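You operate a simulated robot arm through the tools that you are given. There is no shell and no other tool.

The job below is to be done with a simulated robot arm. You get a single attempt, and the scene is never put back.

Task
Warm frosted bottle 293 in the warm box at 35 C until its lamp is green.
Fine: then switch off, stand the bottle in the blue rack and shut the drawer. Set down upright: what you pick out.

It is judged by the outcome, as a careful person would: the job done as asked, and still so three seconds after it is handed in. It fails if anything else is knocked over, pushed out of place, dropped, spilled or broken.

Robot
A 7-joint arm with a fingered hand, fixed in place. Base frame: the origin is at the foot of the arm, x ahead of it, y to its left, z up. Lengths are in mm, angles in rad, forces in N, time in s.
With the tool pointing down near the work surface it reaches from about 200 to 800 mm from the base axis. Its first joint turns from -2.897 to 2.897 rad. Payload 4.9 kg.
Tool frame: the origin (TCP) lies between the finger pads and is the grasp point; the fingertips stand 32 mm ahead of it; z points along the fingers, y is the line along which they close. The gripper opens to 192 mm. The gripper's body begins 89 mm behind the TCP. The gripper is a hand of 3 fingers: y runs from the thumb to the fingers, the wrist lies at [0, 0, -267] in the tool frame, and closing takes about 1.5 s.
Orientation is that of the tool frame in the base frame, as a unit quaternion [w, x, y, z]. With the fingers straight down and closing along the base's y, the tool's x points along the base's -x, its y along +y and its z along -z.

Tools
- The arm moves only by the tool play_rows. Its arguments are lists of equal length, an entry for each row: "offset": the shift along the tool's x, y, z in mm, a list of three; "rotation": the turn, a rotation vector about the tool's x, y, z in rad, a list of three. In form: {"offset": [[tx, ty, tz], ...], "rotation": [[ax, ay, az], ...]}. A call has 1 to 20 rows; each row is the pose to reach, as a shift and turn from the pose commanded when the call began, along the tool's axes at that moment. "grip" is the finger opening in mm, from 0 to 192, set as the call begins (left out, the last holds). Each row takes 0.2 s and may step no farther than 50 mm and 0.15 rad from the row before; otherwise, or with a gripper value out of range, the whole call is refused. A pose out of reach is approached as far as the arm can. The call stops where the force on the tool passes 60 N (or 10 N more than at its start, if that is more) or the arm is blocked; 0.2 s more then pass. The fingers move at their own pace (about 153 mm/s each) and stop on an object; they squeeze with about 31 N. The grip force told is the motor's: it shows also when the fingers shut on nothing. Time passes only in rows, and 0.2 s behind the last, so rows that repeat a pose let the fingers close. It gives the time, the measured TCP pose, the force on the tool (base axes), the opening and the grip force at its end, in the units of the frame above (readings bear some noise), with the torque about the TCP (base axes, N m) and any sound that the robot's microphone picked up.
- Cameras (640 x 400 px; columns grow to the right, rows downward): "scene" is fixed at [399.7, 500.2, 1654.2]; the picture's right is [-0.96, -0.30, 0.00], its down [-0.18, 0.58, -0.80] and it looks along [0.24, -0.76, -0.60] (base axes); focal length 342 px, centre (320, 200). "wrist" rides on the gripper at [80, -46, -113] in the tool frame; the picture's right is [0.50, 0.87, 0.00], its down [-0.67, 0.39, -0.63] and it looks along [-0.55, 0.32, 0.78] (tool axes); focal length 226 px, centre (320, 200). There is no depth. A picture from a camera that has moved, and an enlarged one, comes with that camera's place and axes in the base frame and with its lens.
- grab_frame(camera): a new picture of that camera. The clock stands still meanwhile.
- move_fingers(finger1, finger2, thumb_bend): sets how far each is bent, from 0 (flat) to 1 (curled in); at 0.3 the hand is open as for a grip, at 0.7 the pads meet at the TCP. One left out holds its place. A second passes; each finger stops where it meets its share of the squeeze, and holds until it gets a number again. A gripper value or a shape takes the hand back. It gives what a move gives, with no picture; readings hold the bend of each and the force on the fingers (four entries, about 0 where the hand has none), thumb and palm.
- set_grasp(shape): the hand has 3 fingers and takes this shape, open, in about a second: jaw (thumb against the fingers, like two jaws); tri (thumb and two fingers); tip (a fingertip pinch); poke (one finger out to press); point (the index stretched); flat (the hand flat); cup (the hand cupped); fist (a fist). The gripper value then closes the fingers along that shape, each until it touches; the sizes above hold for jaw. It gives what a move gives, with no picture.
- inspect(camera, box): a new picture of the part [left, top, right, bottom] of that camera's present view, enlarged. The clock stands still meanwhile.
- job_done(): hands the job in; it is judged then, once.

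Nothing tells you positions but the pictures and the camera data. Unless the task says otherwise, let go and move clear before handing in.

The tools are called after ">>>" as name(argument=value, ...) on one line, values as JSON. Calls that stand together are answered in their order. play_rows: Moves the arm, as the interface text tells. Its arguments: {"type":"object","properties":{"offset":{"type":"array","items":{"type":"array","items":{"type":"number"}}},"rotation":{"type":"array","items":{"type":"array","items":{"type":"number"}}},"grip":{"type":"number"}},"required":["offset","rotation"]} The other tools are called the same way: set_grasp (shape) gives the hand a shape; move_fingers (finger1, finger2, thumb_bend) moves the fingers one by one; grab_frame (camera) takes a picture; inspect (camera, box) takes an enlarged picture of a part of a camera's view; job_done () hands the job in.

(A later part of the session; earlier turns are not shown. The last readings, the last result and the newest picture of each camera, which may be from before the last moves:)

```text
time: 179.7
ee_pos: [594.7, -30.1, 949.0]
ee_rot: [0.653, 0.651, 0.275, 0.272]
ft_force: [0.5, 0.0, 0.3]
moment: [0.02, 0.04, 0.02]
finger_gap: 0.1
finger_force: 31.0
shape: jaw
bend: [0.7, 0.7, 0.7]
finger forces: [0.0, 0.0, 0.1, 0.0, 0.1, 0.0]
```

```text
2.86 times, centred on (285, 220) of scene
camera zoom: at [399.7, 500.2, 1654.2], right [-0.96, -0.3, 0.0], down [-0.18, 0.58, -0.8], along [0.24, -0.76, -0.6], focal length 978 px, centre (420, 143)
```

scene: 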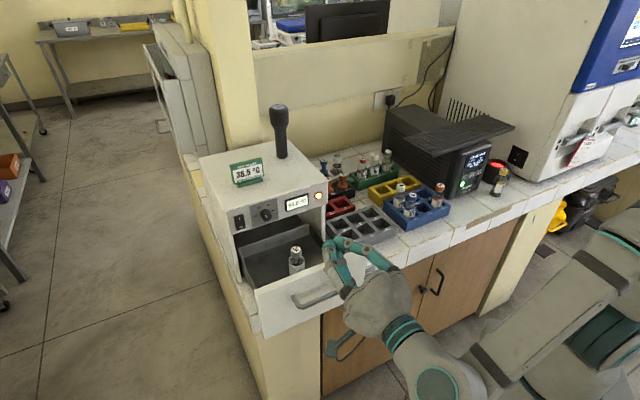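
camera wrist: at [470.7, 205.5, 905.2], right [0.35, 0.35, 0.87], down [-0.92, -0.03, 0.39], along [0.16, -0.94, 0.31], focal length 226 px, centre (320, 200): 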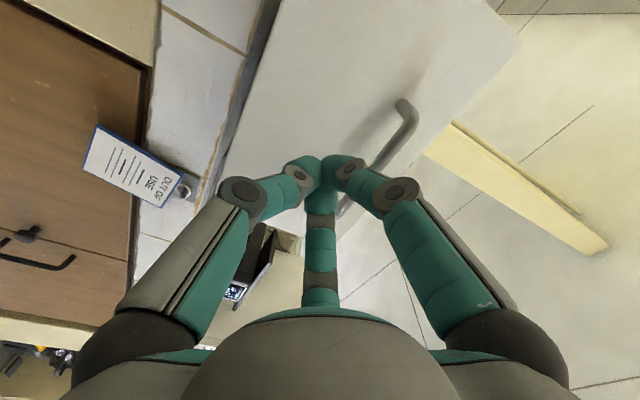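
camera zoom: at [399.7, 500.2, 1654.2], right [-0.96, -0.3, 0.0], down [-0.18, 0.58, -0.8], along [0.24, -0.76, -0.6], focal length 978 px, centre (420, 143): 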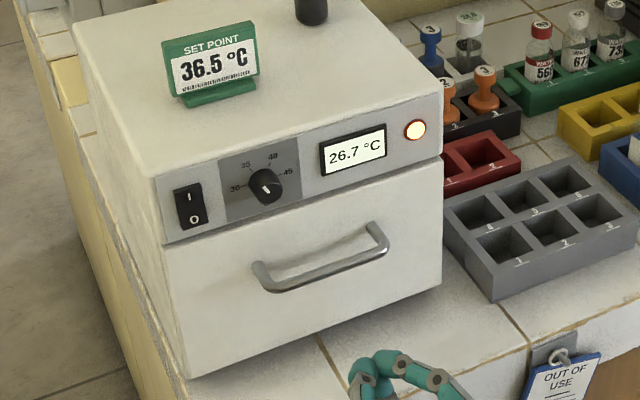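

26.7 °C and rising. While waiting I'll take the poke shape and pre-position in front of the switch.

>>> set_grasp(shape="poke")

>>> play_rows(offset=[[19, 23, 0], [38, 45, 0], [57, 68, 0], [75, 90, 0], [94, 113, 0], [113, 136, 15], [113, 136, 30], [113, 136, 40], [113, 136, 40], [113, 136, 40], [113, 136, 40], [113, 136, 40], [113, 136, 40], [113, 136, 40], [113, 136, 40], [113, 136, 40], [113, 136, 40], [113, 136, 40], [113, 136, 40], [113, 136, 40]], rotation=[[0, 0, 0], [0, 0, 0], [0, 0, 0], [0, 0, 0], [0, 0, 0], [0, 0, 0], [0, 0, 0], [0, 0, 0], [0, 0, 0], [0, 0, 0], [0, 0, 0], [0, 0, 0], [0, 0, 0], [0, 0, 0], [0, 0, 0], [0, 0, 0], [0, 0, 0], [0, 0, 0], [0, 0, 0], [0, 0, 0]])

>>> grab_frame(camera="wrist")

>>> inspect(camera="scene", box=[225, 150, 345, 290])

```text
time: 180.6
ee_pos: [593.5, -29.3, 949.1]
ee_rot: [0.653, 0.651, 0.275, 0.271]
ft_force: [-0.5, 0.0, -0.8]
moment: [-0.01, -0.01, 0.05]
finger_gap: 0.0
finger_force: 0.1
shape: poke
bend: [1.0, 1.0, 0.91]
finger forces: [0.0, 0.0, 0.0, 0.1, 0.0, 0.0]
```

```text
time: 184.8
ee_pos: [702.3, 23.3, 1084.4]
ee_rot: [0.653, 0.652, 0.276, 0.27]
ft_force: [-0.5, 0.3, 1.0]
moment: [0.04, -0.02, -0.03]
finger_gap: 0.1
finger_force: 0.1
shape: poke
bend: [1.0, 1.0, 0.91]
finger forces: [0.1, 0.0, 0.0, 0.1, 0.1, 0.0]
```

```text
taken
camera wrist: at [678.9, 159.4, 1037.5], right [0.35, 0.36, 0.86], down [-0.92, -0.03, 0.39], along [0.17, -0.93, 0.32], focal length 226 px, centre (320, 200)
```

wrist: 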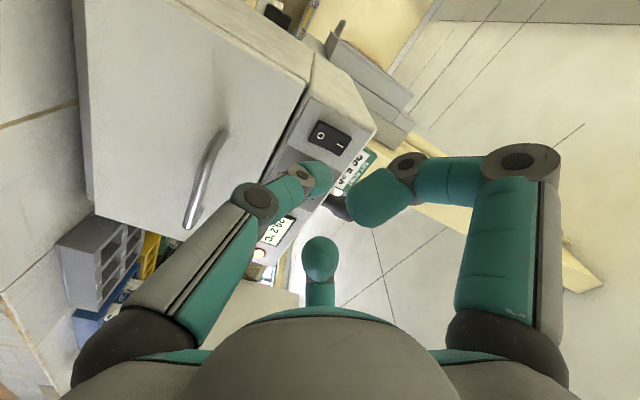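

```text
2.86 times, centred on (285, 220) of scene
camera zoom: at [399.7, 500.2, 1654.2], right [-0.96, -0.3, 0.0], down [-0.18, 0.58, -0.8], along [0.24, -0.76, -0.6], focal length 978 px, centre (420, 143)
```

zoom: 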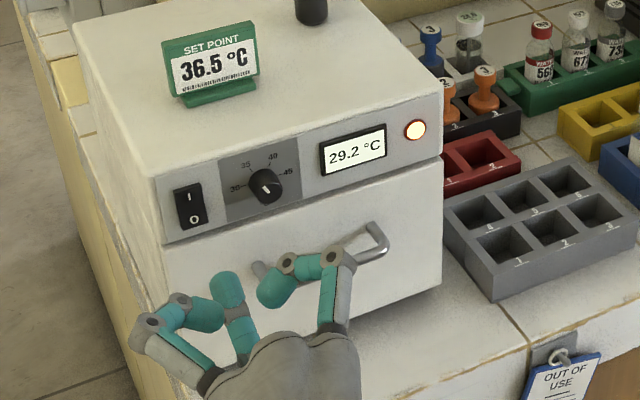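

29.2 °C. I'll keep waiting.

>>> play_rows(offset=[[0, 0, 0], [0, 0, 0], [0, 0, 0], [0, 0, 0], [0, 0, 0], [0, 0, 0], [0, 0, 0], [0, 0, 0], [0, 0, 0], [0, 0, 0], [0, 0, 0], [0, 0, 0], [0, 0, 0], [0, 0, 0], [0, 0, 0], [0, 0, 0], [0, 0, 0], [0, 0, 0], [0, 0, 0], [0, 0, 0]], rotation=[[0, 0, 0], [0, 0, 0], [0, 0, 0], [0, 0, 0], [0, 0, 0], [0, 0, 0], [0, 0, 0], [0, 0, 0], [0, 0, 0], [0, 0, 0], [0, 0, 0], [0, 0, 0], [0, 0, 0], [0, 0, 0], [0, 0, 0], [0, 0, 0], [0, 0, 0], [0, 0, 0], [0, 0, 0], [0, 0, 0]])

>>> play_rows(offset=[[0, 0, 0], [0, 0, 0], [0, 0, 0], [0, 0, 0], [0, 0, 0], [0, 0, 0], [0, 0, 0], [0, 0, 0], [0, 0, 0], [0, 0, 0], [0, 0, 0], [0, 0, 0], [0, 0, 0], [0, 0, 0], [0, 0, 0], [0, 0, 0], [0, 0, 0], [0, 0, 0], [0, 0, 0], [0, 0, 0]], rotation=[[0, 0, 0], [0, 0, 0], [0, 0, 0], [0, 0, 0], [0, 0, 0], [0, 0, 0], [0, 0, 0], [0, 0, 0], [0, 0, 0], [0, 0, 0], [0, 0, 0], [0, 0, 0], [0, 0, 0], [0, 0, 0], [0, 0, 0], [0, 0, 0], [0, 0, 0], [0, 0, 0], [0, 0, 0], [0, 0, 0]])

>>> inspect(camera="scene", box=[225, 180, 345, 260])

```text
time: 189.0
ee_pos: [702.2, 23.2, 1085.8]
ee_rot: [0.653, 0.651, 0.275, 0.271]
ft_force: [-0.5, -0.3, -0.5]
moment: [0.01, 0.01, -0.06]
finger_gap: 0.0
finger_force: 0.0
shape: poke
bend: [1.0, 1.0, 0.91]
finger forces: [0.0, 0.1, 0.0, 0.1, 0.0, 0.0]
```

```text
time: 193.2
ee_pos: [702.3, 23.4, 1084.8]
ee_rot: [0.653, 0.652, 0.274, 0.271]
ft_force: [-0.4, -0.3, -0.2]
moment: [-0.03, 0.04, 0.01]
finger_gap: 0.0
finger_force: 0.1
shape: poke
bend: [1.0, 1.0, 0.91]
finger forces: [0.1, 0.0, 0.1, 0.0, 0.0, 0.0]
```

```text
5.00 times, centred on (285, 220) of scene
camera zoom: at [399.7, 500.2, 1654.2], right [-0.96, -0.3, 0.0], down [-0.18, 0.58, -0.8], along [0.24, -0.76, -0.6], focal length 1711 px, centre (495, 100)
```

zoom: 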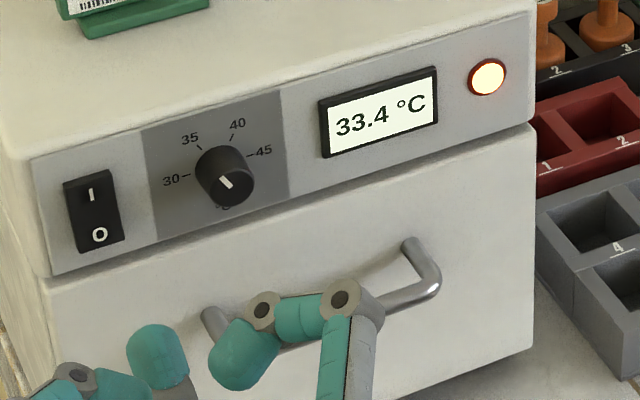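

33.4 °C, lamp still amber. Waiting on.

>>> play_rows(offset=[[0, 0, 0], [0, 0, 0], [0, 0, 0], [0, 0, 0], [0, 0, 0], [0, 0, 0], [0, 0, 0], [0, 0, 0], [0, 0, 0], [0, 0, 0], [0, 0, 0], [0, 0, 0], [0, 0, 0], [0, 0, 0], [0, 0, 0], [0, 0, 0], [0, 0, 0], [0, 0, 0], [0, 0, 0], [0, 0, 0]], rotation=[[0, 0, 0], [0, 0, 0], [0, 0, 0], [0, 0, 0], [0, 0, 0], [0, 0, 0], [0, 0, 0], [0, 0, 0], [0, 0, 0], [0, 0, 0], [0, 0, 0], [0, 0, 0], [0, 0, 0], [0, 0, 0], [0, 0, 0], [0, 0, 0], [0, 0, 0], [0, 0, 0], [0, 0, 0], [0, 0, 0]])

>>> inspect(camera="scene", box=[225, 180, 345, 260])

>>> play_rows(offset=[[0, 0, 0], [0, 0, 0], [0, 0, 0], [0, 0, 0], [0, 0, 0], [0, 0, 0], [0, 0, 0], [0, 0, 0], [0, 0, 0], [0, 0, 0], [0, 0, 0], [0, 0, 0], [0, 0, 0], [0, 0, 0], [0, 0, 0], [0, 0, 0], [0, 0, 0], [0, 0, 0], [0, 0, 0], [0, 0, 0]], rotation=[[0, 0, 0], [0, 0, 0], [0, 0, 0], [0, 0, 0], [0, 0, 0], [0, 0, 0], [0, 0, 0], [0, 0, 0], [0, 0, 0], [0, 0, 0], [0, 0, 0], [0, 0, 0], [0, 0, 0], [0, 0, 0], [0, 0, 0], [0, 0, 0], [0, 0, 0], [0, 0, 0], [0, 0, 0], [0, 0, 0]])

>>> inspect(camera="scene", box=[225, 180, 345, 260])

```text
time: 197.4
ee_pos: [702.2, 23.1, 1084.0]
ee_rot: [0.653, 0.651, 0.275, 0.271]
ft_force: [0.1, -0.8, -0.2]
moment: [-0.02, 0.0, -0.01]
finger_gap: 0.0
finger_force: 0.0
shape: poke
bend: [1.0, 1.0, 0.91]
finger forces: [0.0, 0.1, 0.0, 0.1, 0.0, 0.0]
```

```text
5.00 times, centred on (285, 220) of scene
camera zoom: at [399.7, 500.2, 1654.2], right [-0.96, -0.3, 0.0], down [-0.18, 0.58, -0.8], along [0.24, -0.76, -0.6], focal length 1711 px, centre (495, 100)
```

zoom: 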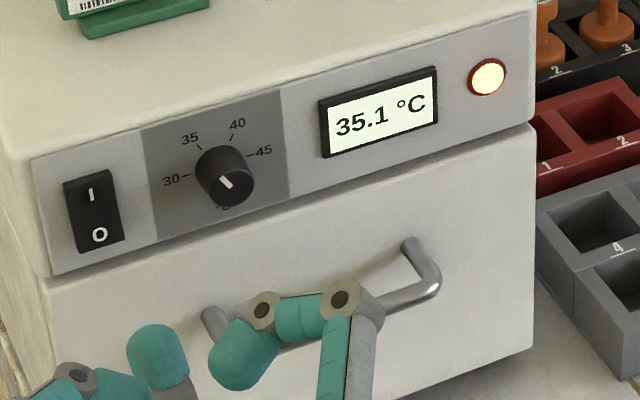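

```text
time: 201.6
ee_pos: [702.9, 23.8, 1083.7]
ee_rot: [0.653, 0.652, 0.275, 0.271]
ft_force: [-0.6, 0.1, -0.5]
moment: [-0.04, 0.01, 0.0]
finger_gap: 0.1
finger_force: 0.1
shape: poke
bend: [1.0, 1.0, 0.91]
finger forces: [0.0, 0.1, 0.1, 0.1, 0.1, 0.0]
```

```text
5.00 times, centred on (285, 220) of scene
camera zoom: at [399.7, 500.2, 1654.2], right [-0.96, -0.3, 0.0], down [-0.18, 0.58, -0.8], along [0.24, -0.76, -0.6], focal length 1711 px, centre (495, 100)
```

zoom: 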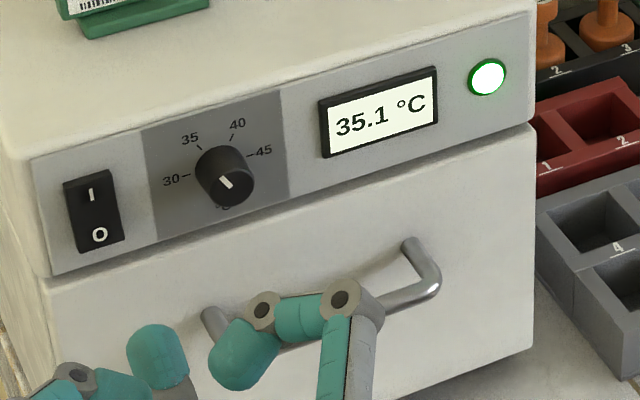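

The lamp is green with the display at 35.1 °C. Now I'll switch off by pressing the "O" half of the rocker, which is exactly ahead of the poke tip.

>>> play_rows(offset=[[0, 0, 15], [0, 0, 30], [0, 0, 45], [0, 0, 57], [0, 0, 64], [0, 0, 69], [0, 0, 73], [0, 0, 76], [0, 0, 79]], rotation=[[0, 0, 0], [0, 0, 0], [0, 0, 0], [0, 0, 0], [0, 0, 0], [0, 0, 0], [0, 0, 0], [0, 0, 0], [0, 0, 0]])

>>> inspect(camera="scene", box=[225, 180, 345, 260])

```text
time: 203.6
ee_pos: [756.1, -32.3, 1083.4]
ee_rot: [0.652, 0.652, 0.276, 0.27]
ft_force: [-28.6, 16.5, -5.4]
moment: [0.1, 0.04, -0.32]
finger_gap: 0.0
finger_force: 0.1
shape: poke
bend: [1.0, 1.0, 0.92]
finger forces: [0.0, 0.0, 0.1, 0.0, 32.0, 0.1]
```

```text
5.00 times, centred on (285, 220) of scene
camera zoom: at [399.7, 500.2, 1654.2], right [-0.96, -0.3, 0.0], down [-0.18, 0.58, -0.8], along [0.24, -0.76, -0.6], focal length 1711 px, centre (495, 100)
```

zoom: 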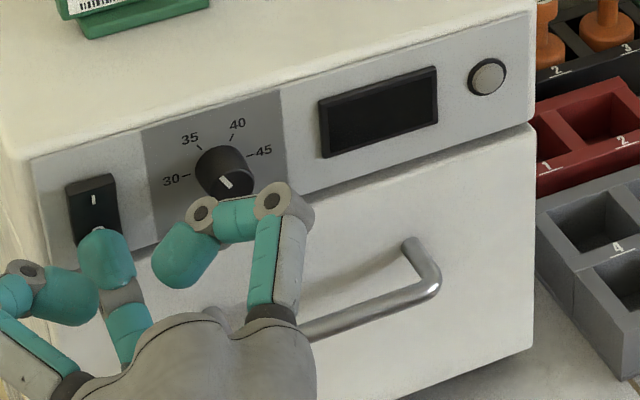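

Switched off: display and lamp are dark. I'll back off, take the jaw shape and go to the drawer handle.

>>> play_rows(offset=[[0, 0, -10], [0, 0, -35], [0, 0, -65], [0, 0, -95], [0, 0, -120]], rotation=[[0, 0, 0], [0, 0, 0], [0, 0, 0], [0, 0, 0], [0, 0, 0]])

>>> set_grasp(shape="jaw")

>>> play_rows(offset=[[-23, -17, 0], [-46, -34, 0], [-69, -51, 0], [-92, -68, 0], [-113.5, -84.5, 0]], rotation=[[0, 0, 0], [0, 0, 0], [0, 0, 0], [0, 0, 0], [0, 0, 0]], grip=80)

>>> grab_frame(camera="wrist")

>>> inspect(camera="wrist", box=[230, 60, 410, 240])

>>> inspect(camera="scene", box=[225, 150, 345, 290])

```text
time: 204.8
ee_pos: [672.3, 51.1, 1084.3]
ee_rot: [0.653, 0.652, 0.274, 0.27]
ft_force: [0.5, 0.0, -0.4]
moment: [0.02, 0.02, -0.02]
finger_gap: 0.0
finger_force: 0.0
shape: poke
bend: [1.0, 1.0, 0.91]
finger forces: [0.0, 0.1, 0.0, 0.1, 0.1, 0.0]
```

```text
time: 205.7
ee_pos: [672.2, 51.4, 1085.0]
ee_rot: [0.652, 0.652, 0.276, 0.271]
ft_force: [0.2, 1.2, 1.0]
moment: [0.0, 0.01, 0.02]
finger_gap: 191.8
finger_force: 0.0
shape: jaw
bend: [0.3, 0.3, 0.3]
finger forces: [0.1, 0.0, 0.0, 0.0, 0.0, 0.0]
```

```text
time: 206.9
ee_pos: [593.3, -29.3, 999.8]
ee_rot: [0.653, 0.651, 0.275, 0.271]
ft_force: [-0.3, -1.1, 0.1]
moment: [0.01, 0.03, 0.01]
finger_gap: 80.3
finger_force: 0.1
shape: jaw
bend: [0.41, 0.41, 0.7]
finger forces: [0.0, 0.0, 0.1, 0.1, 0.0, 0.0]
```

```text
taken
camera wrist: at [569.5, 106.7, 953.5], right [0.35, 0.36, 0.86], down [-0.92, -0.03, 0.39], along [0.17, -0.93, 0.32], focal length 226 px, centre (320, 200)
```

wrist: 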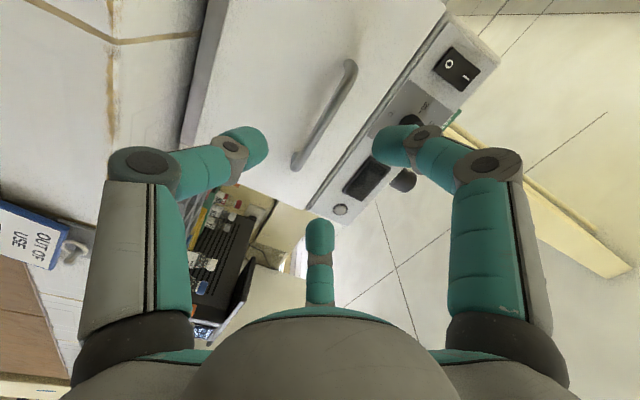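

```text
2.22 times, centred on (320, 150) of wrist
camera zoom: at [569.5, 106.7, 953.5], right [0.35, 0.36, 0.86], down [-0.92, -0.03, 0.39], along [0.17, -0.93, 0.32], focal length 502 px, centre (320, 311)
```

zoom: 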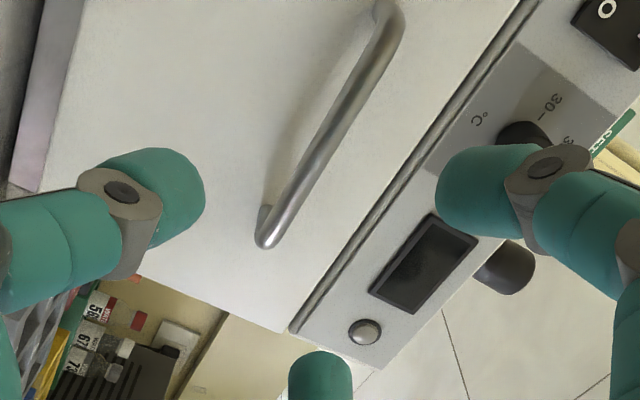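

```text
2.86 times, centred on (285, 220) of scene
camera zoom: at [399.7, 500.2, 1654.2], right [-0.96, -0.3, 0.0], down [-0.18, 0.58, -0.8], along [0.24, -0.76, -0.6], focal length 978 px, centre (420, 143)
```

zoom: 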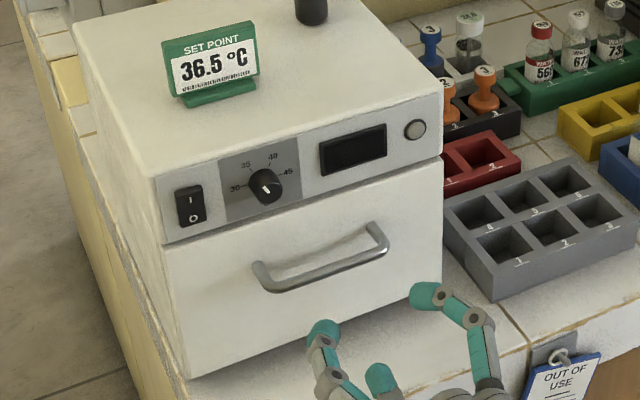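

The handle is centred ahead again. I'll advance so the thumb passes below and the two fingers above the bar, then close.

>>> play_rows(offset=[[0, 1, 20], [0, 1, 40], [0, 1, 60], [0, 1, 78], [0, 1, 92], [0, 1, 102], [0, 1, 108], [0, 1, 112]], rotation=[[0, 0, 0], [0, 0, 0], [0, 0, 0], [0, 0, 0], [0, 0, 0], [0, 0, 0], [0, 0, 0], [0, 0, 0]])

>>> inspect(camera="wrist", box=[230, 80, 410, 260])

>>> play_rows(offset=[[0, 0, 0], [0, 0, 0], [0, 0, 0], [0, 0, 0], [0, 0, 0], [0, 0, 0], [0, 0, 0]], rotation=[[0, 0, 0], [0, 0, 0], [0, 0, 0], [0, 0, 0], [0, 0, 0], [0, 0, 0], [0, 0, 0]], grip=0)

>>> inspect(camera="wrist", box=[230, 80, 410, 260])

```text
time: 208.7
ee_pos: [672.2, -107.7, 1001.4]
ee_rot: [0.653, 0.651, 0.275, 0.272]
ft_force: [0.3, 0.5, 0.0]
moment: [0.01, 0.0, 0.0]
finger_gap: 80.4
finger_force: 0.1
shape: jaw
bend: [0.41, 0.41, 0.7]
finger forces: [0.0, 0.0, 0.0, 0.1, 0.0, 0.0]
```

```text
2.22 times, centred on (320, 170) of wrist
camera zoom: at [649.6, 28.2, 954.4], right [0.35, 0.36, 0.86], down [-0.92, -0.03, 0.39], along [0.17, -0.93, 0.32], focal length 502 px, centre (320, 267)
```

zoom: 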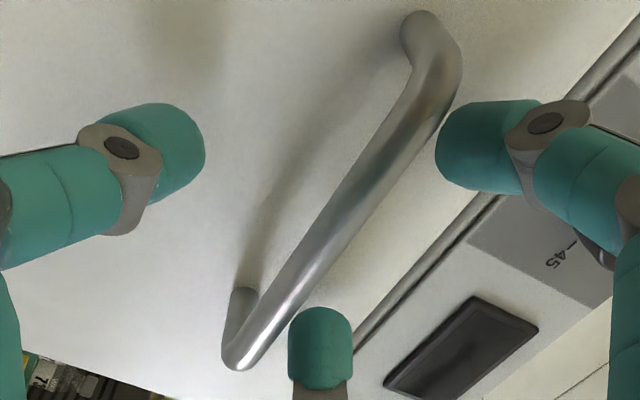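

```text
time: 210.3
ee_pos: [673.1, -107.9, 1000.7]
ee_rot: [0.653, 0.652, 0.275, 0.271]
ft_force: [2.9, -2.9, 0.3]
moment: [0.02, 0.03, 0.02]
finger_gap: 0.0
finger_force: 31.2
shape: jaw
bend: [0.71, 0.71, 0.71]
finger forces: [0.1, 0.1, 0.1, 0.0, 0.1, 0.1]
```

```text
2.22 times, centred on (320, 170) of wrist
camera zoom: at [649.6, 28.3, 954.3], right [0.35, 0.36, 0.86], down [-0.92, -0.03, 0.39], along [0.17, -0.93, 0.32], focal length 502 px, centre (320, 267)
```

zoom: 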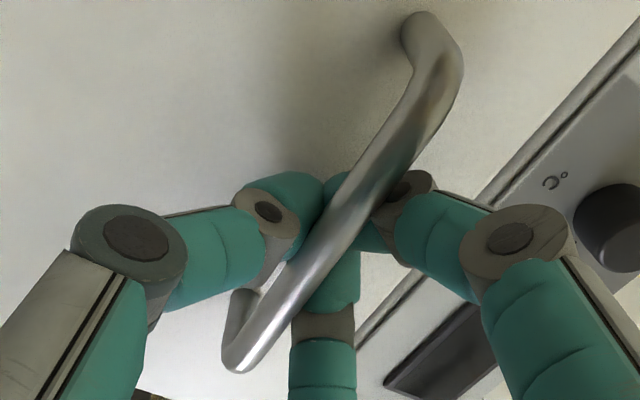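

Hooked again. I'll pull the drawer open slowly so the bottle stays standing.

>>> play_rows(offset=[[0, 0, -3], [0, 0, -8], [0, 0, -15], [0, 0, -23], [0, 0, -31], [0, 0, -39], [0, 0, -47], [0, 0, -55], [0, 0, -63], [0, 0, -71], [0, 0, -79], [0, 0, -87], [0, 0, -95], [0, 0, -103], [0, 0, -111], [0, 0, -119], [0, 0, -127], [0, 0, -135], [0, 0, -143], [0, 0, -151]], rotation=[[0, 0, 0], [0, 0, 0], [0, 0, 0], [0, 0, 0], [0, 0, 0], [0, 0, 0], [0, 0, 0], [0, 0, 0], [0, 0, 0], [0, 0, 0], [0, 0, 0], [0, 0, 0], [0, 0, 0], [0, 0, 0], [0, 0, 0], [0, 0, 0], [0, 0, 0], [0, 0, 0], [0, 0, 0], [0, 0, 0]])

>>> play_rows(offset=[[0, 0, -8], [0, 0, -16], [0, 0, -24], [0, 0, -31], [0, 0, -36], [0, 0, -38]], rotation=[[0, 0, 0], [0, 0, 0], [0, 0, 0], [0, 0, 0], [0, 0, 0], [0, 0, 0]])

>>> inspect(camera="scene", box=[215, 170, 375, 330])

```text
time: 214.5
ee_pos: [565.4, -1.4, 1001.5]
ee_rot: [0.653, 0.652, 0.275, 0.271]
ft_force: [1.5, 1.9, -1.0]
moment: [0.02, 0.02, 0.02]
finger_gap: 0.0
finger_force: 30.9
shape: jaw
bend: [0.71, 0.71, 0.71]
finger forces: [0.0, 0.0, 0.0, 0.1, 0.0, 0.0]
```

```text
time: 215.9
ee_pos: [538.1, 25.2, 1002.5]
ee_rot: [0.654, 0.652, 0.273, 0.27]
ft_force: [1.9, 2.1, -3.0]
moment: [0.02, -0.01, -0.02]
finger_gap: 0.0
finger_force: 31.2
shape: jaw
bend: [0.71, 0.71, 0.71]
finger forces: [0.1, 0.0, 0.0, 0.0, 0.0, 0.0]
```

```text
2.50 times, centred on (295, 250) of scene
camera zoom: at [399.7, 500.2, 1654.2], right [-0.96, -0.3, 0.0], down [-0.18, 0.58, -0.8], along [0.24, -0.76, -0.6], focal length 855 px, centre (382, 75)
```

zoom: 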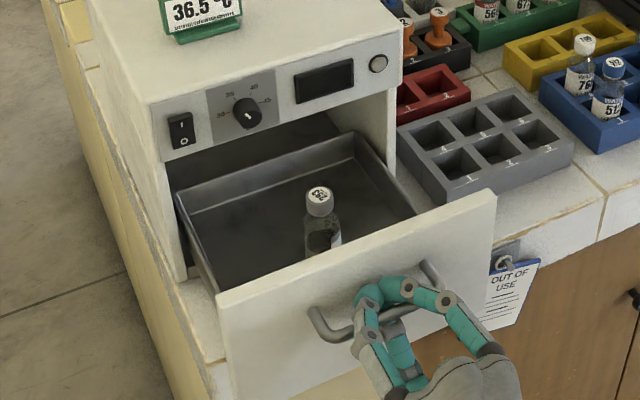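

The drawer is open and the bottle stands upright in it. I'll release the bar, back off, rise and turn the hand down.

>>> play_rows(offset=[[0, 0, 0], [0, 0, 0], [0, 0, 0], [0, 0, 0]], rotation=[[0, 0, 0], [0, 0, 0], [0, 0, 0], [0, 0, 0]], grip=90)

>>> play_rows(offset=[[0, 0, -12], [0, 0, -32], [0, 0, -55], [0, 0, -70], [0, 35, -72], [0, 75, -72], [0, 115, -72], [0, 155, -72], [0, 192, -72]], rotation=[[0, 0, 0], [0, 0, 0], [0, 0, 0], [0, 0, 0], [0, 0, 0], [0, 0, 0], [0, 0, 0], [0, 0, 0], [0, 0, 0]])

>>> inspect(camera="scene", box=[215, 170, 375, 330])

>>> inspect(camera="scene", box=[275, 235, 325, 285])

```text
time: 216.9
ee_pos: [538.5, 25.5, 1002.3]
ee_rot: [0.653, 0.652, 0.274, 0.272]
ft_force: [0.9, 0.2, 0.8]
moment: [0.01, -0.01, 0.03]
finger_gap: 89.9
finger_force: 0.0
shape: jaw
bend: [0.38, 0.38, 0.7]
finger forces: [0.0, 0.1, 0.1, 0.0, 0.0, 0.0]
```

```text
time: 218.9
ee_pos: [488.3, 77.2, 1192.5]
ee_rot: [0.653, 0.652, 0.275, 0.27]
ft_force: [0.1, -0.5, -0.1]
moment: [0.02, 0.0, 0.01]
finger_gap: 89.4
finger_force: 0.0
shape: jaw
bend: [0.38, 0.38, 0.7]
finger forces: [0.1, 0.0, 0.0, 0.1, 0.0, 0.0]
```

```text
2.50 times, centred on (295, 250) of scene
camera zoom: at [399.7, 500.2, 1654.2], right [-0.96, -0.3, 0.0], down [-0.18, 0.58, -0.8], along [0.24, -0.76, -0.6], focal length 855 px, centre (382, 75)
```

zoom: 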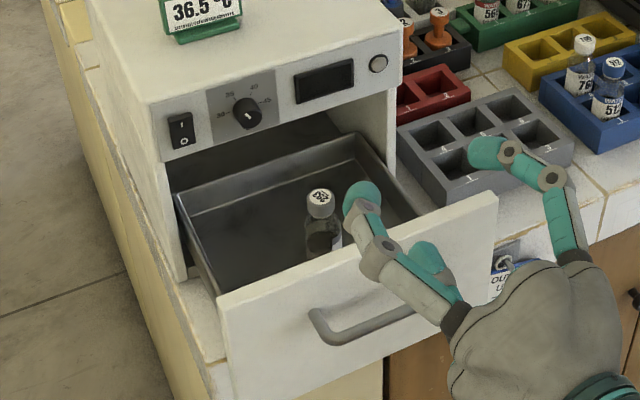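

```text
8.00 times, centred on (300, 260) of scene
camera zoom: at [399.7, 500.2, 1654.2], right [-0.96, -0.3, 0.0], down [-0.18, 0.58, -0.8], along [0.24, -0.76, -0.6], focal length 2737 px, centre (480, -280)
```

zoom: 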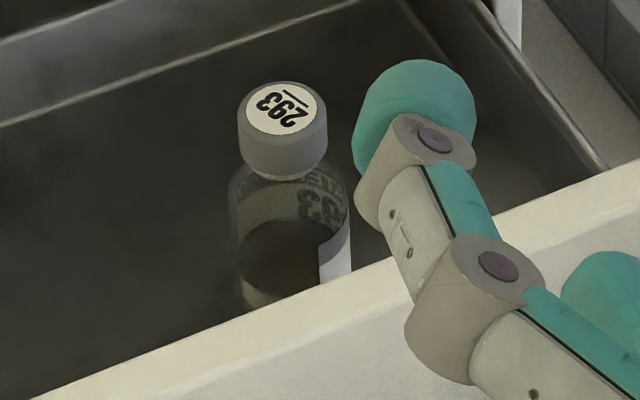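

The bottle (now thawed and clear, label readable) stands upright. I'll pitch the hand down over it.

>>> play_rows(offset=[[0, 0, 20.6], [0, 0, 41.3], [0, 0, 61.9], [0, 0, 82.5], [0, 0, 103.2], [0, 0, 123.8], [0, 0, 144.5], [0, 0, 165.1], [0, 0, 185.7], [0, 0, 206.4], [0, 0, 227]], rotation=[[0.1428, 0, 0], [0.2856, 0, 0], [0.4284, 0, 0], [0.5712, 0, 0], [0.714, 0, 0], [0.8568, 0, 0], [0.9996, 0, 0], [1.1424, 0, 0], [1.2852, 0, 0], [1.428, 0, 0], [1.5708, 0, 0]])

>>> grab_frame(camera="wrist")

>>> inspect(camera="wrist", box=[240, 60, 400, 220])

```text
time: 221.3
ee_pos: [650.3, -83.2, 1193.4]
ee_rot: [-0.001, 0.922, 0.386, -0.002]
ft_force: [0.4, 0.0, 0.3]
moment: [0.0, -0.03, 0.02]
finger_gap: 89.9
finger_force: 0.1
shape: jaw
bend: [0.38, 0.38, 0.7]
finger forces: [0.0, 0.1, 0.0, 0.0, 0.0, 0.1]
```

```text
taken
camera wrist: at [673.6, 5.9, 1305.7], right [0.97, -0.25, 0.0], down [-0.19, -0.75, 0.63], along [-0.16, -0.61, -0.77], focal length 226 px, centre (320, 200)
```

wrist: 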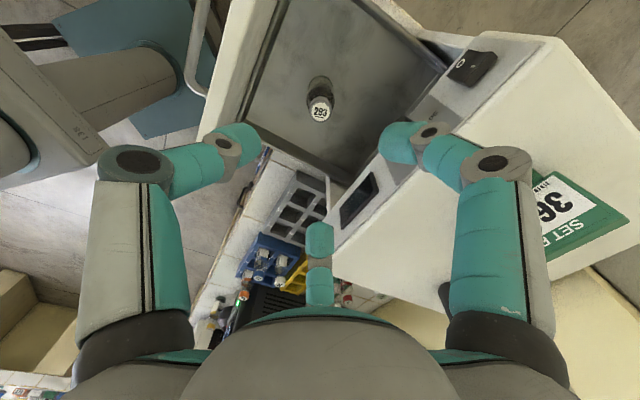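

```text
2.50 times, centred on (320, 140) of wrist
camera zoom: at [673.6, 5.9, 1305.7], right [0.97, -0.25, 0.0], down [-0.19, -0.75, 0.63], along [-0.16, -0.61, -0.77], focal length 565 px, centre (320, 350)
```

zoom: 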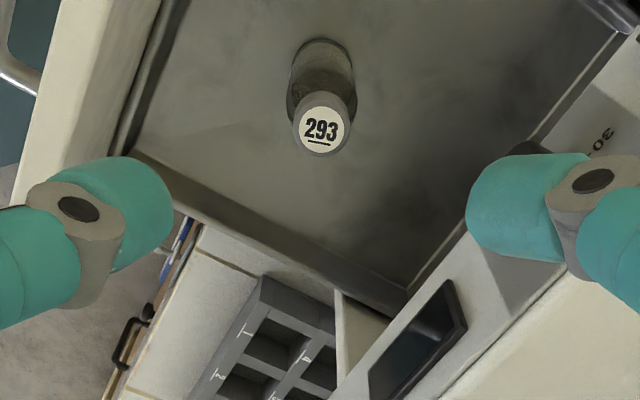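

The cap is right under the hand's axis. I'll descend around it and grip.

>>> play_rows(offset=[[0, 0, 35], [0, 0, 70], [0, 0, 105], [0, 0, 130], [-0.5, 0.8, 145]], rotation=[[0, 0, 0], [0, 0, 0], [0, 0, 0], [0, 0, 0], [0, 0, 0]], grip=78)

>>> inspect(camera="wrist", box=[240, 90, 400, 250])

>>> inspect(camera="scene", box=[225, 170, 345, 290])

```text
time: 222.5
ee_pos: [648.8, -83.5, 1048.3]
ee_rot: [0.001, 0.923, 0.386, -0.002]
ft_force: [-0.7, 0.6, 0.0]
moment: [-0.01, 0.01, 0.0]
finger_gap: 78.0
finger_force: 0.1
shape: jaw
bend: [0.41, 0.41, 0.7]
finger forces: [0.0, 0.0, 0.0, 0.1, 0.0, 0.0]
```

```text
2.50 times, centred on (320, 170) of wrist
camera zoom: at [673.7, 5.0, 1160.5], right [0.97, -0.25, 0.0], down [-0.19, -0.75, 0.63], along [-0.16, -0.61, -0.77], focal length 565 px, centre (320, 275)
```

zoom: 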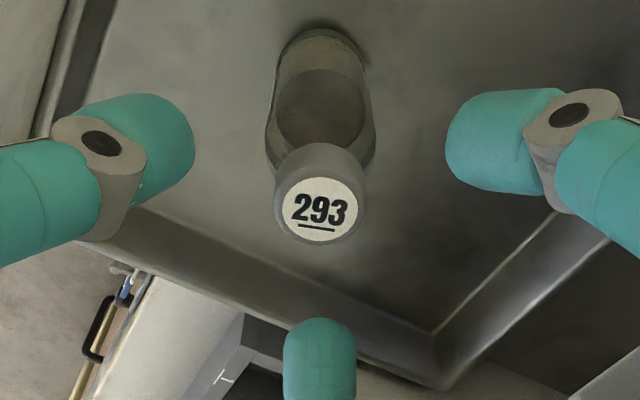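

```text
3.33 times, centred on (285, 230) of scene
camera zoom: at [399.7, 500.2, 1654.2], right [-0.96, -0.3, 0.0], down [-0.18, 0.58, -0.8], along [0.24, -0.76, -0.6], focal length 1140 px, centre (437, 100)
```

zoom: 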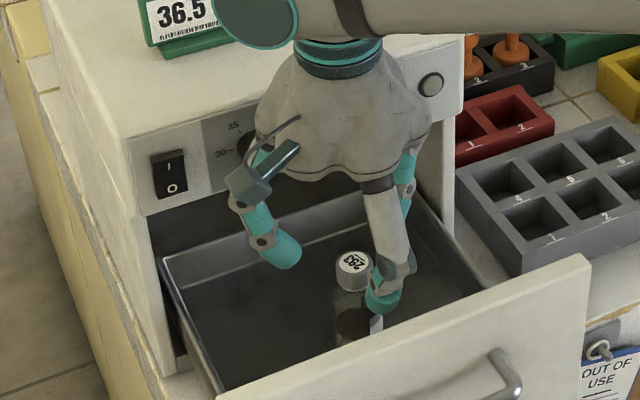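

>>> play_rows(offset=[[-1, 1, 10], [-2, 2, 19], [-2, 2, 27]], rotation=[[0, 0, 0], [0, 0, 0], [0, 0, 0]])

>>> inspect(camera="wrist", box=[240, 90, 400, 250])

>>> play_rows(offset=[[0, 0, 0], [0, 0, 0], [0, 0, 0], [0, 0, 0], [0, 0, 0], [0, 0, 0]], rotation=[[0, 0, 0], [0, 0, 0], [0, 0, 0], [0, 0, 0], [0, 0, 0], [0, 0, 0]], grip=0)

>>> inspect(camera="wrist", box=[240, 90, 400, 250])

```text
time: 223.3
ee_pos: [649.4, -86.4, 1020.8]
ee_rot: [0.0, 0.923, 0.386, -0.003]
ft_force: [0.1, 0.4, -0.4]
moment: [0.02, 0.01, -0.04]
finger_gap: 78.4
finger_force: 0.0
shape: jaw
bend: [0.41, 0.41, 0.7]
finger forces: [0.0, 0.0, 0.0, 0.1, 0.0, 0.0]
```

```text
2.50 times, centred on (320, 170) of wrist
camera zoom: at [673.9, 2.0, 1132.9], right [0.97, -0.25, 0.0], down [-0.19, -0.75, 0.63], along [-0.16, -0.61, -0.77], focal length 565 px, centre (320, 275)
```

zoom: 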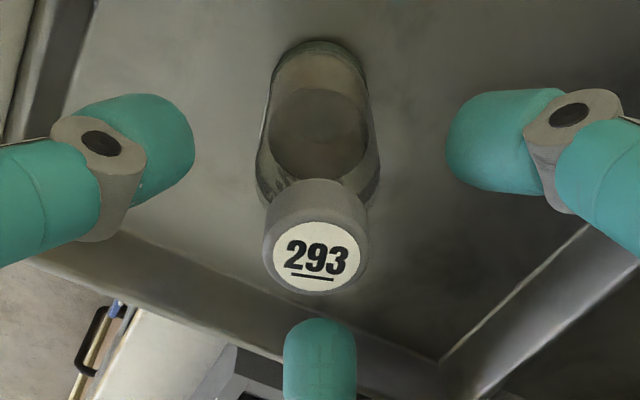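

```text
time: 224.7
ee_pos: [650.2, -86.4, 1021.9]
ee_rot: [0.001, 0.922, 0.386, -0.003]
ft_force: [-0.3, 0.7, -0.7]
moment: [-0.01, -0.02, 0.0]
finger_gap: 22.8
finger_force: 30.9
shape: jaw
bend: [0.75, 0.75, 0.69]
finger forces: [27.0, 26.8, 0.0, 0.0, 26.8, 0.0]
```

```text
2.50 times, centred on (320, 170) of wrist
camera zoom: at [674.0, 2.1, 1133.3], right [0.97, -0.25, 0.0], down [-0.19, -0.75, 0.63], along [-0.16, -0.61, -0.77], focal length 565 px, centre (320, 275)
```

zoom: 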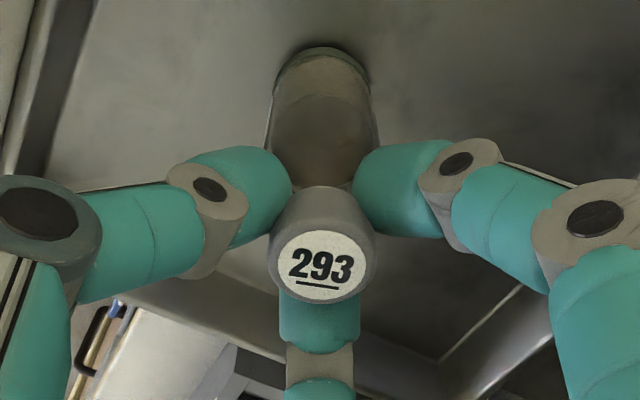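

A clean centric grip again. I'll lift the bottle out of the drawer and carry it over toward the blue rack, well above everything.

>>> play_rows(offset=[[0, 0, -5], [0, 0, -20], [0, 0, -50], [0, 0, -85], [0, 0, -120], [0, 0, -150], [0, 0, -175]], rotation=[[0, 0, 0], [0, 0, 0], [0, 0, 0], [0, 0, 0], [0, 0, 0], [0, 0, 0], [0, 0, 0]])

>>> play_rows(offset=[[-30, -12, 0], [-65, -25, 0], [-105, -35, 0], [-150, -35, 0], [-195, -35, 0], [-240, -35, 0], [-285, -35, 0], [-330, -35, 0], [-375, -35, 0], [-420, -35, 0], [-465, -35, 0], [-505, -35, 0], [-535, -35, 0]], rotation=[[0, 0, 0], [0, 0, 0], [0, 0, 0], [0, 0, 0], [0, 0, 0], [0, 0, 0], [0, 0, 0], [0, 0, 0], [0, 0, 0], [0, 0, 0], [0, 0, 0], [0, 0, 0], [0, 0, 0]])

>>> grab_frame(camera="wrist")

>>> grab_frame(camera="scene")

```text
time: 226.3
ee_pos: [649.4, -86.8, 1197.8]
ee_rot: [0.001, 0.922, 0.386, -0.002]
ft_force: [0.7, -0.1, -1.0]
moment: [-0.04, 0.02, 0.02]
finger_gap: 22.7
finger_force: 31.3
shape: jaw
bend: [0.75, 0.75, 0.69]
finger forces: [27.5, 26.8, 0.0, 0.0, 26.9, 0.0]
```

```text
time: 229.1
ee_pos: [248.9, -444.7, 1199.5]
ee_rot: [0.002, 0.923, 0.386, -0.002]
ft_force: [-0.1, 0.2, 0.8]
moment: [0.01, -0.03, 0.02]
finger_gap: 22.4
finger_force: 31.5
shape: jaw
bend: [0.75, 0.75, 0.69]
finger forces: [28.1, 27.2, 0.0, 0.0, 26.7, 0.0]
```

```text
taken
camera wrist: at [273.3, -354.5, 1311.0], right [0.97, -0.25, 0.0], down [-0.19, -0.75, 0.63], along [-0.16, -0.61, -0.77], focal length 226 px, centre (320, 200)
```

wrist: 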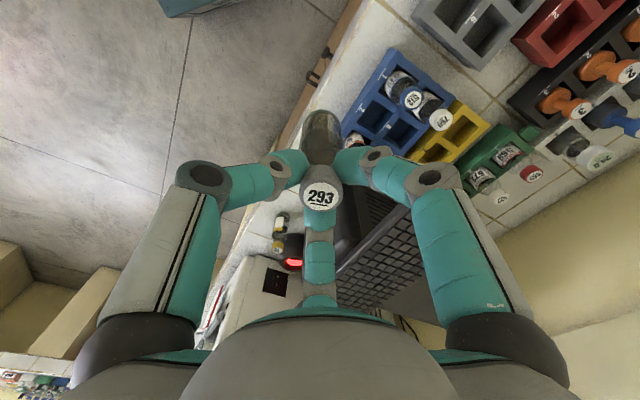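

```text
taken
```

scene: 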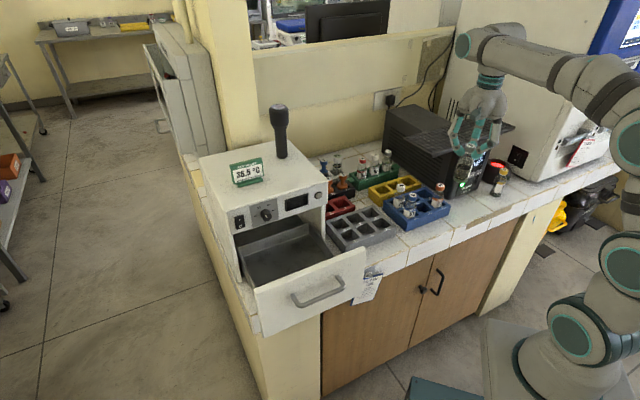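

Now over the free area in front of the UPS. I'll move above blue slot 2 with a 5° lean that keeps the palm away from the keyboard.

>>> play_rows(offset=[[2.4, 26.2, 0], [4.7, 52.5, 0], [7, 78.7, 0], [9.4, 104.9, 0]], rotation=[[-0.0184, -0.0117, 0], [-0.0368, -0.0234, 0], [-0.0552, -0.035, 0], [-0.0736, -0.0467, 0]])

>>> play_rows(offset=[[0, 0, 30], [0, 0, 60], [0, 0, 90], [0, 0, 110]], rotation=[[0, 0, 0], [0, 0, 0], [0, 0, 0], [0, 0, 0]])

>>> grab_frame(camera="wrist")

>>> inspect(camera="scene", box=[370, 130, 470, 230])

>>> inspect(camera="wrist", box=[240, 40, 420, 220])

```text
time: 230.1
ee_pos: [330.4, -511.6, 1201.0]
ee_rot: [0.044, 0.921, 0.386, -0.01]
ft_force: [-0.3, -0.3, 0.2]
moment: [0.01, -0.03, 0.0]
finger_gap: 22.6
finger_force: 31.1
shape: jaw
bend: [0.75, 0.75, 0.69]
finger forces: [28.3, 27.2, 0.1, 0.0, 26.9, 0.0]
```

```text
time: 231.1
ee_pos: [332.9, -518.7, 1090.1]
ee_rot: [0.043, 0.922, 0.385, -0.011]
ft_force: [0.1, -0.6, 0.8]
moment: [-0.02, -0.01, 0.0]
finger_gap: 22.8
finger_force: 31.3
shape: jaw
bend: [0.75, 0.75, 0.69]
finger forces: [28.5, 27.4, 0.0, 0.0, 27.0, 0.0]
```

```text
taken
camera wrist: at [354.3, -421.0, 1194.0], right [0.97, -0.25, 0.04], down [-0.21, -0.69, 0.69], along [-0.15, -0.68, -0.72], focal length 226 px, centre (320, 200)
```

wrist: 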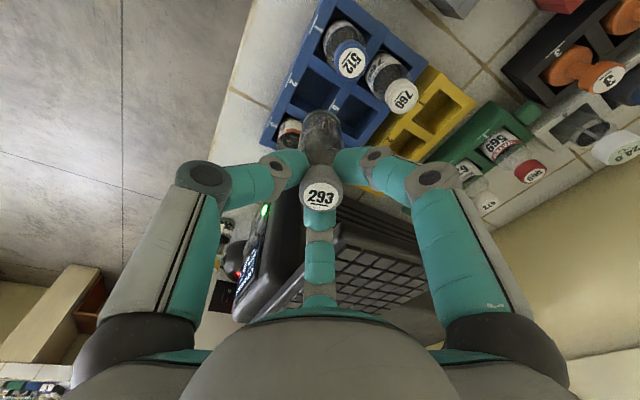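

```text
4.00 times, centred on (420, 180) of scene
camera zoom: at [399.7, 500.2, 1654.2], right [-0.96, -0.3, 0.0], down [-0.18, 0.58, -0.8], along [0.24, -0.76, -0.6], focal length 1369 px, centre (-80, 280)
```

zoom: 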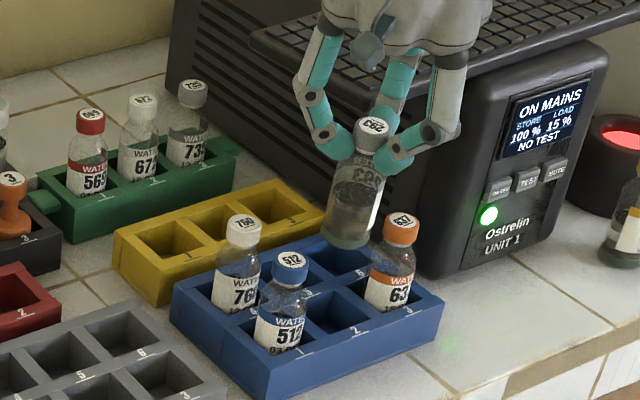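

```text
2.22 times, centred on (330, 130) of wrist
camera zoom: at [354.3, -421.0, 1194.0], right [0.97, -0.25, 0.04], down [-0.21, -0.69, 0.69], along [-0.15, -0.68, -0.72], focal length 502 px, centre (298, 356)
```

zoom: 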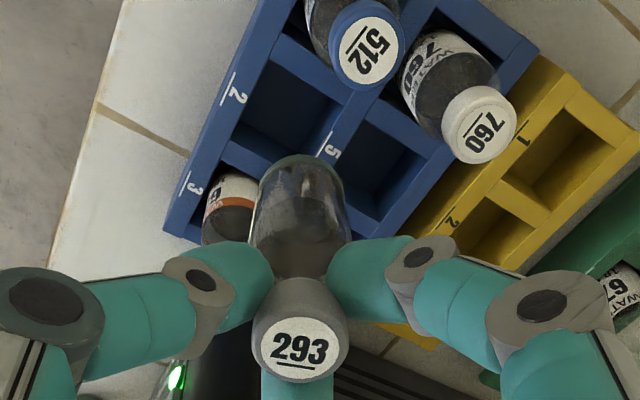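

The bottle hangs above slot 2's area. I'll zoom in to locate slot 2's opening precisely before inserting.

>>> inspect(camera="wrist", box=[270, 40, 360, 130])

>>> inspect(camera="scene", box=[395, 175, 445, 225])

```text
4.44 times, centred on (315, 85) of wrist
camera zoom: at [354.3, -421.0, 1194.0], right [0.97, -0.25, 0.04], down [-0.21, -0.69, 0.69], along [-0.15, -0.68, -0.72], focal length 1005 px, centre (342, 711)
```

zoom: 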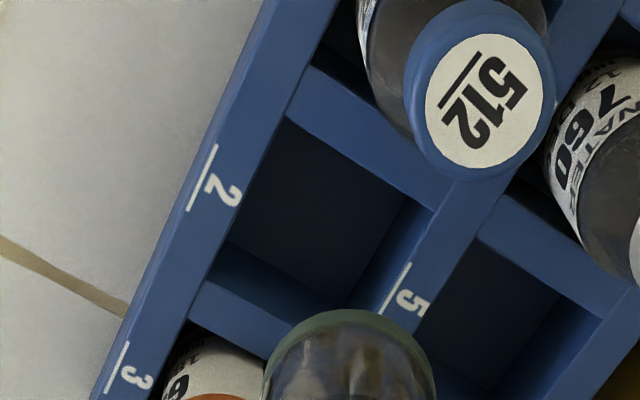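

```text
8.00 times, centred on (420, 200) of scene
camera zoom: at [399.7, 500.2, 1654.2], right [-0.96, -0.3, 0.0], down [-0.18, 0.58, -0.8], along [0.24, -0.76, -0.6], focal length 2737 px, centre (-480, 200)
```

zoom: 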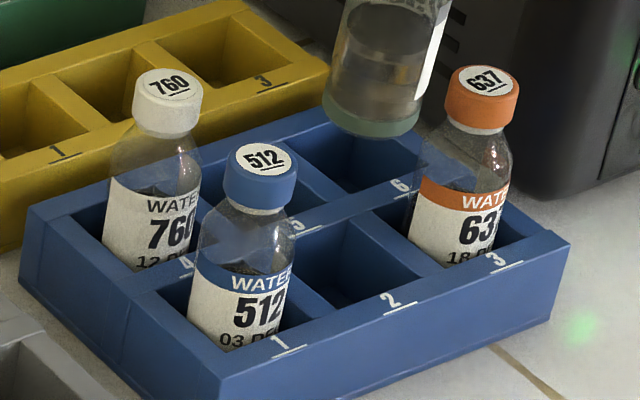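

Slot 2's centre is at about (332, -521). I'll shift the foot over it and lower vertically to just above the rack.

>>> play_rows(offset=[[2, -3.6, -0.4], [4.1, -7.2, -0.7], [5.2, -8.6, 19.2], [6.2, -10, 39.1], [7.2, -11.3, 57]], rotation=[[0, 0, 0], [0, 0, 0], [0, 0, 0], [0, 0, 0], [0, 0, 0]])

>>> inspect(camera="scene", box=[395, 175, 445, 225])

>>> inspect(camera="wrist", box=[240, 40, 420, 220])

>>> inspect(camera="scene", box=[370, 120, 490, 240])

```text
time: 232.3
ee_pos: [329.9, -511.3, 1030.1]
ee_rot: [0.044, 0.922, 0.385, -0.009]
ft_force: [-0.4, 0.0, -0.5]
moment: [0.02, -0.04, -0.01]
finger_gap: 22.2
finger_force: 30.9
shape: jaw
bend: [0.75, 0.75, 0.69]
finger forces: [28.5, 27.6, 0.0, 0.0, 27.2, 0.0]
```

```text
8.00 times, centred on (420, 200) of scene
camera zoom: at [399.7, 500.2, 1654.2], right [-0.96, -0.3, 0.0], down [-0.18, 0.58, -0.8], along [0.24, -0.76, -0.6], focal length 2737 px, centre (-480, 200)
```

zoom: 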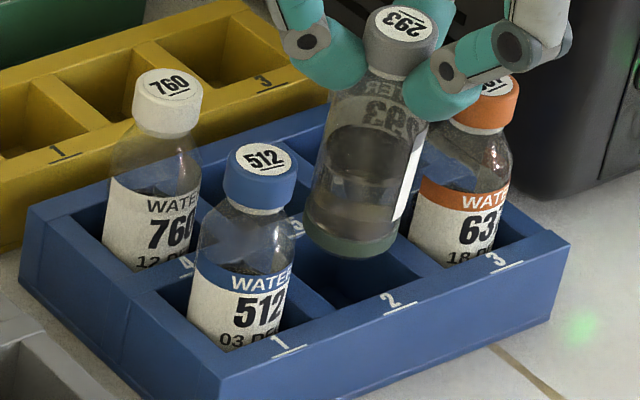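

```text
2.22 times, centred on (330, 130) of wrist
camera zoom: at [352.3, -412.6, 1135.8], right [0.97, -0.25, 0.04], down [-0.21, -0.69, 0.69], along [-0.15, -0.68, -0.72], focal length 502 px, centre (298, 356)
```

zoom: 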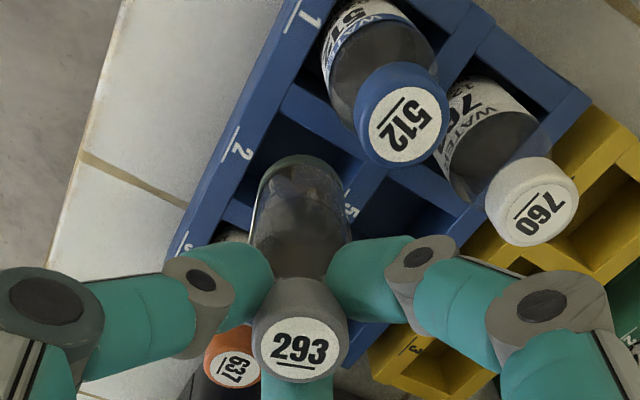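

```text
3.33 times, centred on (430, 180) of scene
camera zoom: at [399.7, 500.2, 1654.2], right [-0.96, -0.3, 0.0], down [-0.18, 0.58, -0.8], along [0.24, -0.76, -0.6], focal length 1140 px, centre (-47, 267)
```

zoom: 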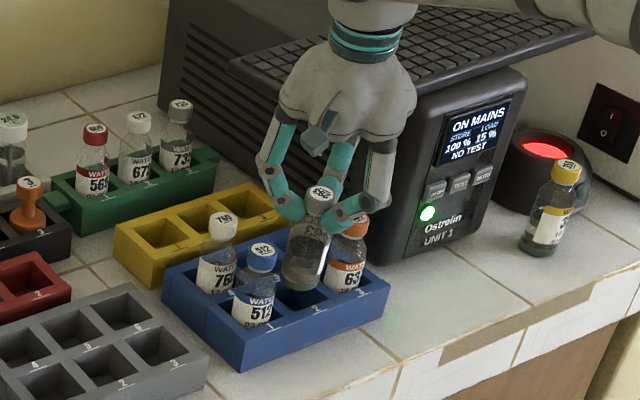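

>>> inspect(camera="scene", box=[410, 198, 440, 222])

>>> inspect(camera="wrist", box=[290, 60, 360, 130])

```text
16.00 times, centred on (425, 210) of scene
camera zoom: at [399.7, 500.2, 1654.2], right [-0.96, -0.3, 0.0], down [-0.18, 0.58, -0.8], along [0.24, -0.76, -0.6], focal length 5474 px, centre (-1360, 40)
```

zoom: 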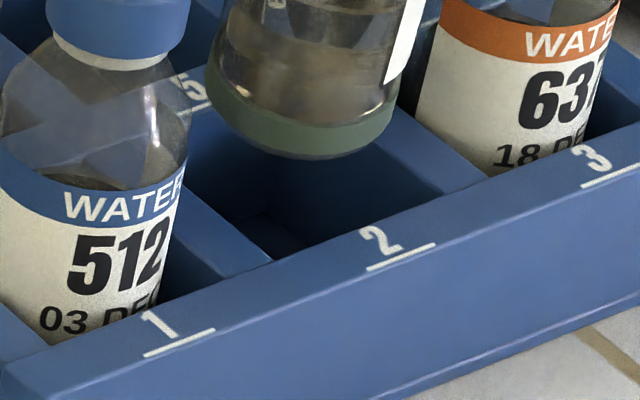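

```text
5.71 times, centred on (325, 95) of wrist
camera zoom: at [352.3, -412.6, 1135.8], right [0.97, -0.25, 0.04], down [-0.21, -0.69, 0.69], along [-0.15, -0.68, -0.72], focal length 1292 px, centre (291, 800)
```

zoom: 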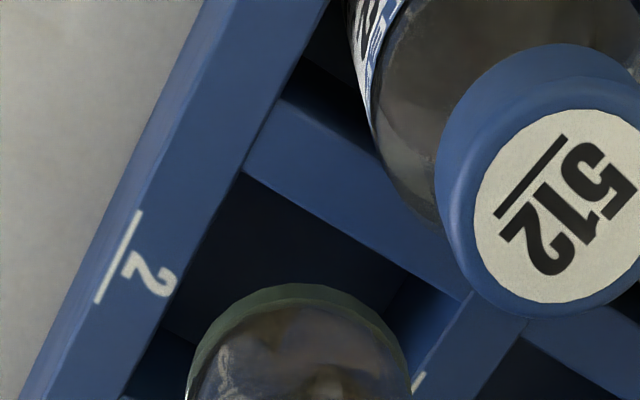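

The two views agree within a few millimetres. I'll make a small correction and lower carefully, watching for contact.

>>> play_rows(offset=[[-1.4, -0.7, 0], [-1.2, -1, 4], [-1, -1.3, 8], [-0.8, -1.5, 12]], rotation=[[0, 0, 0], [0, 0, 0], [0, 0, 0], [0, 0, 0]])

>>> inspect(camera="scene", box=[410, 198, 440, 222])

```text
time: 233.3
ee_pos: [328.0, -512.6, 1019.6]
ee_rot: [0.043, 0.922, 0.385, -0.01]
ft_force: [-0.2, 0.4, 0.3]
moment: [0.02, 0.03, -0.01]
finger_gap: 22.6
finger_force: 30.9
shape: jaw
bend: [0.75, 0.75, 0.69]
finger forces: [28.6, 27.7, 0.1, 0.1, 27.1, 0.0]
```

```text
16.00 times, centred on (425, 210) of scene
camera zoom: at [399.7, 500.2, 1654.2], right [-0.96, -0.3, 0.0], down [-0.18, 0.58, -0.8], along [0.24, -0.76, -0.6], focal length 5474 px, centre (-1360, 40)
```

zoom: 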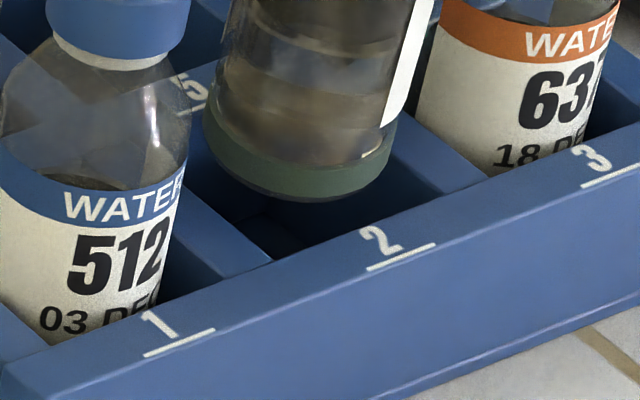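

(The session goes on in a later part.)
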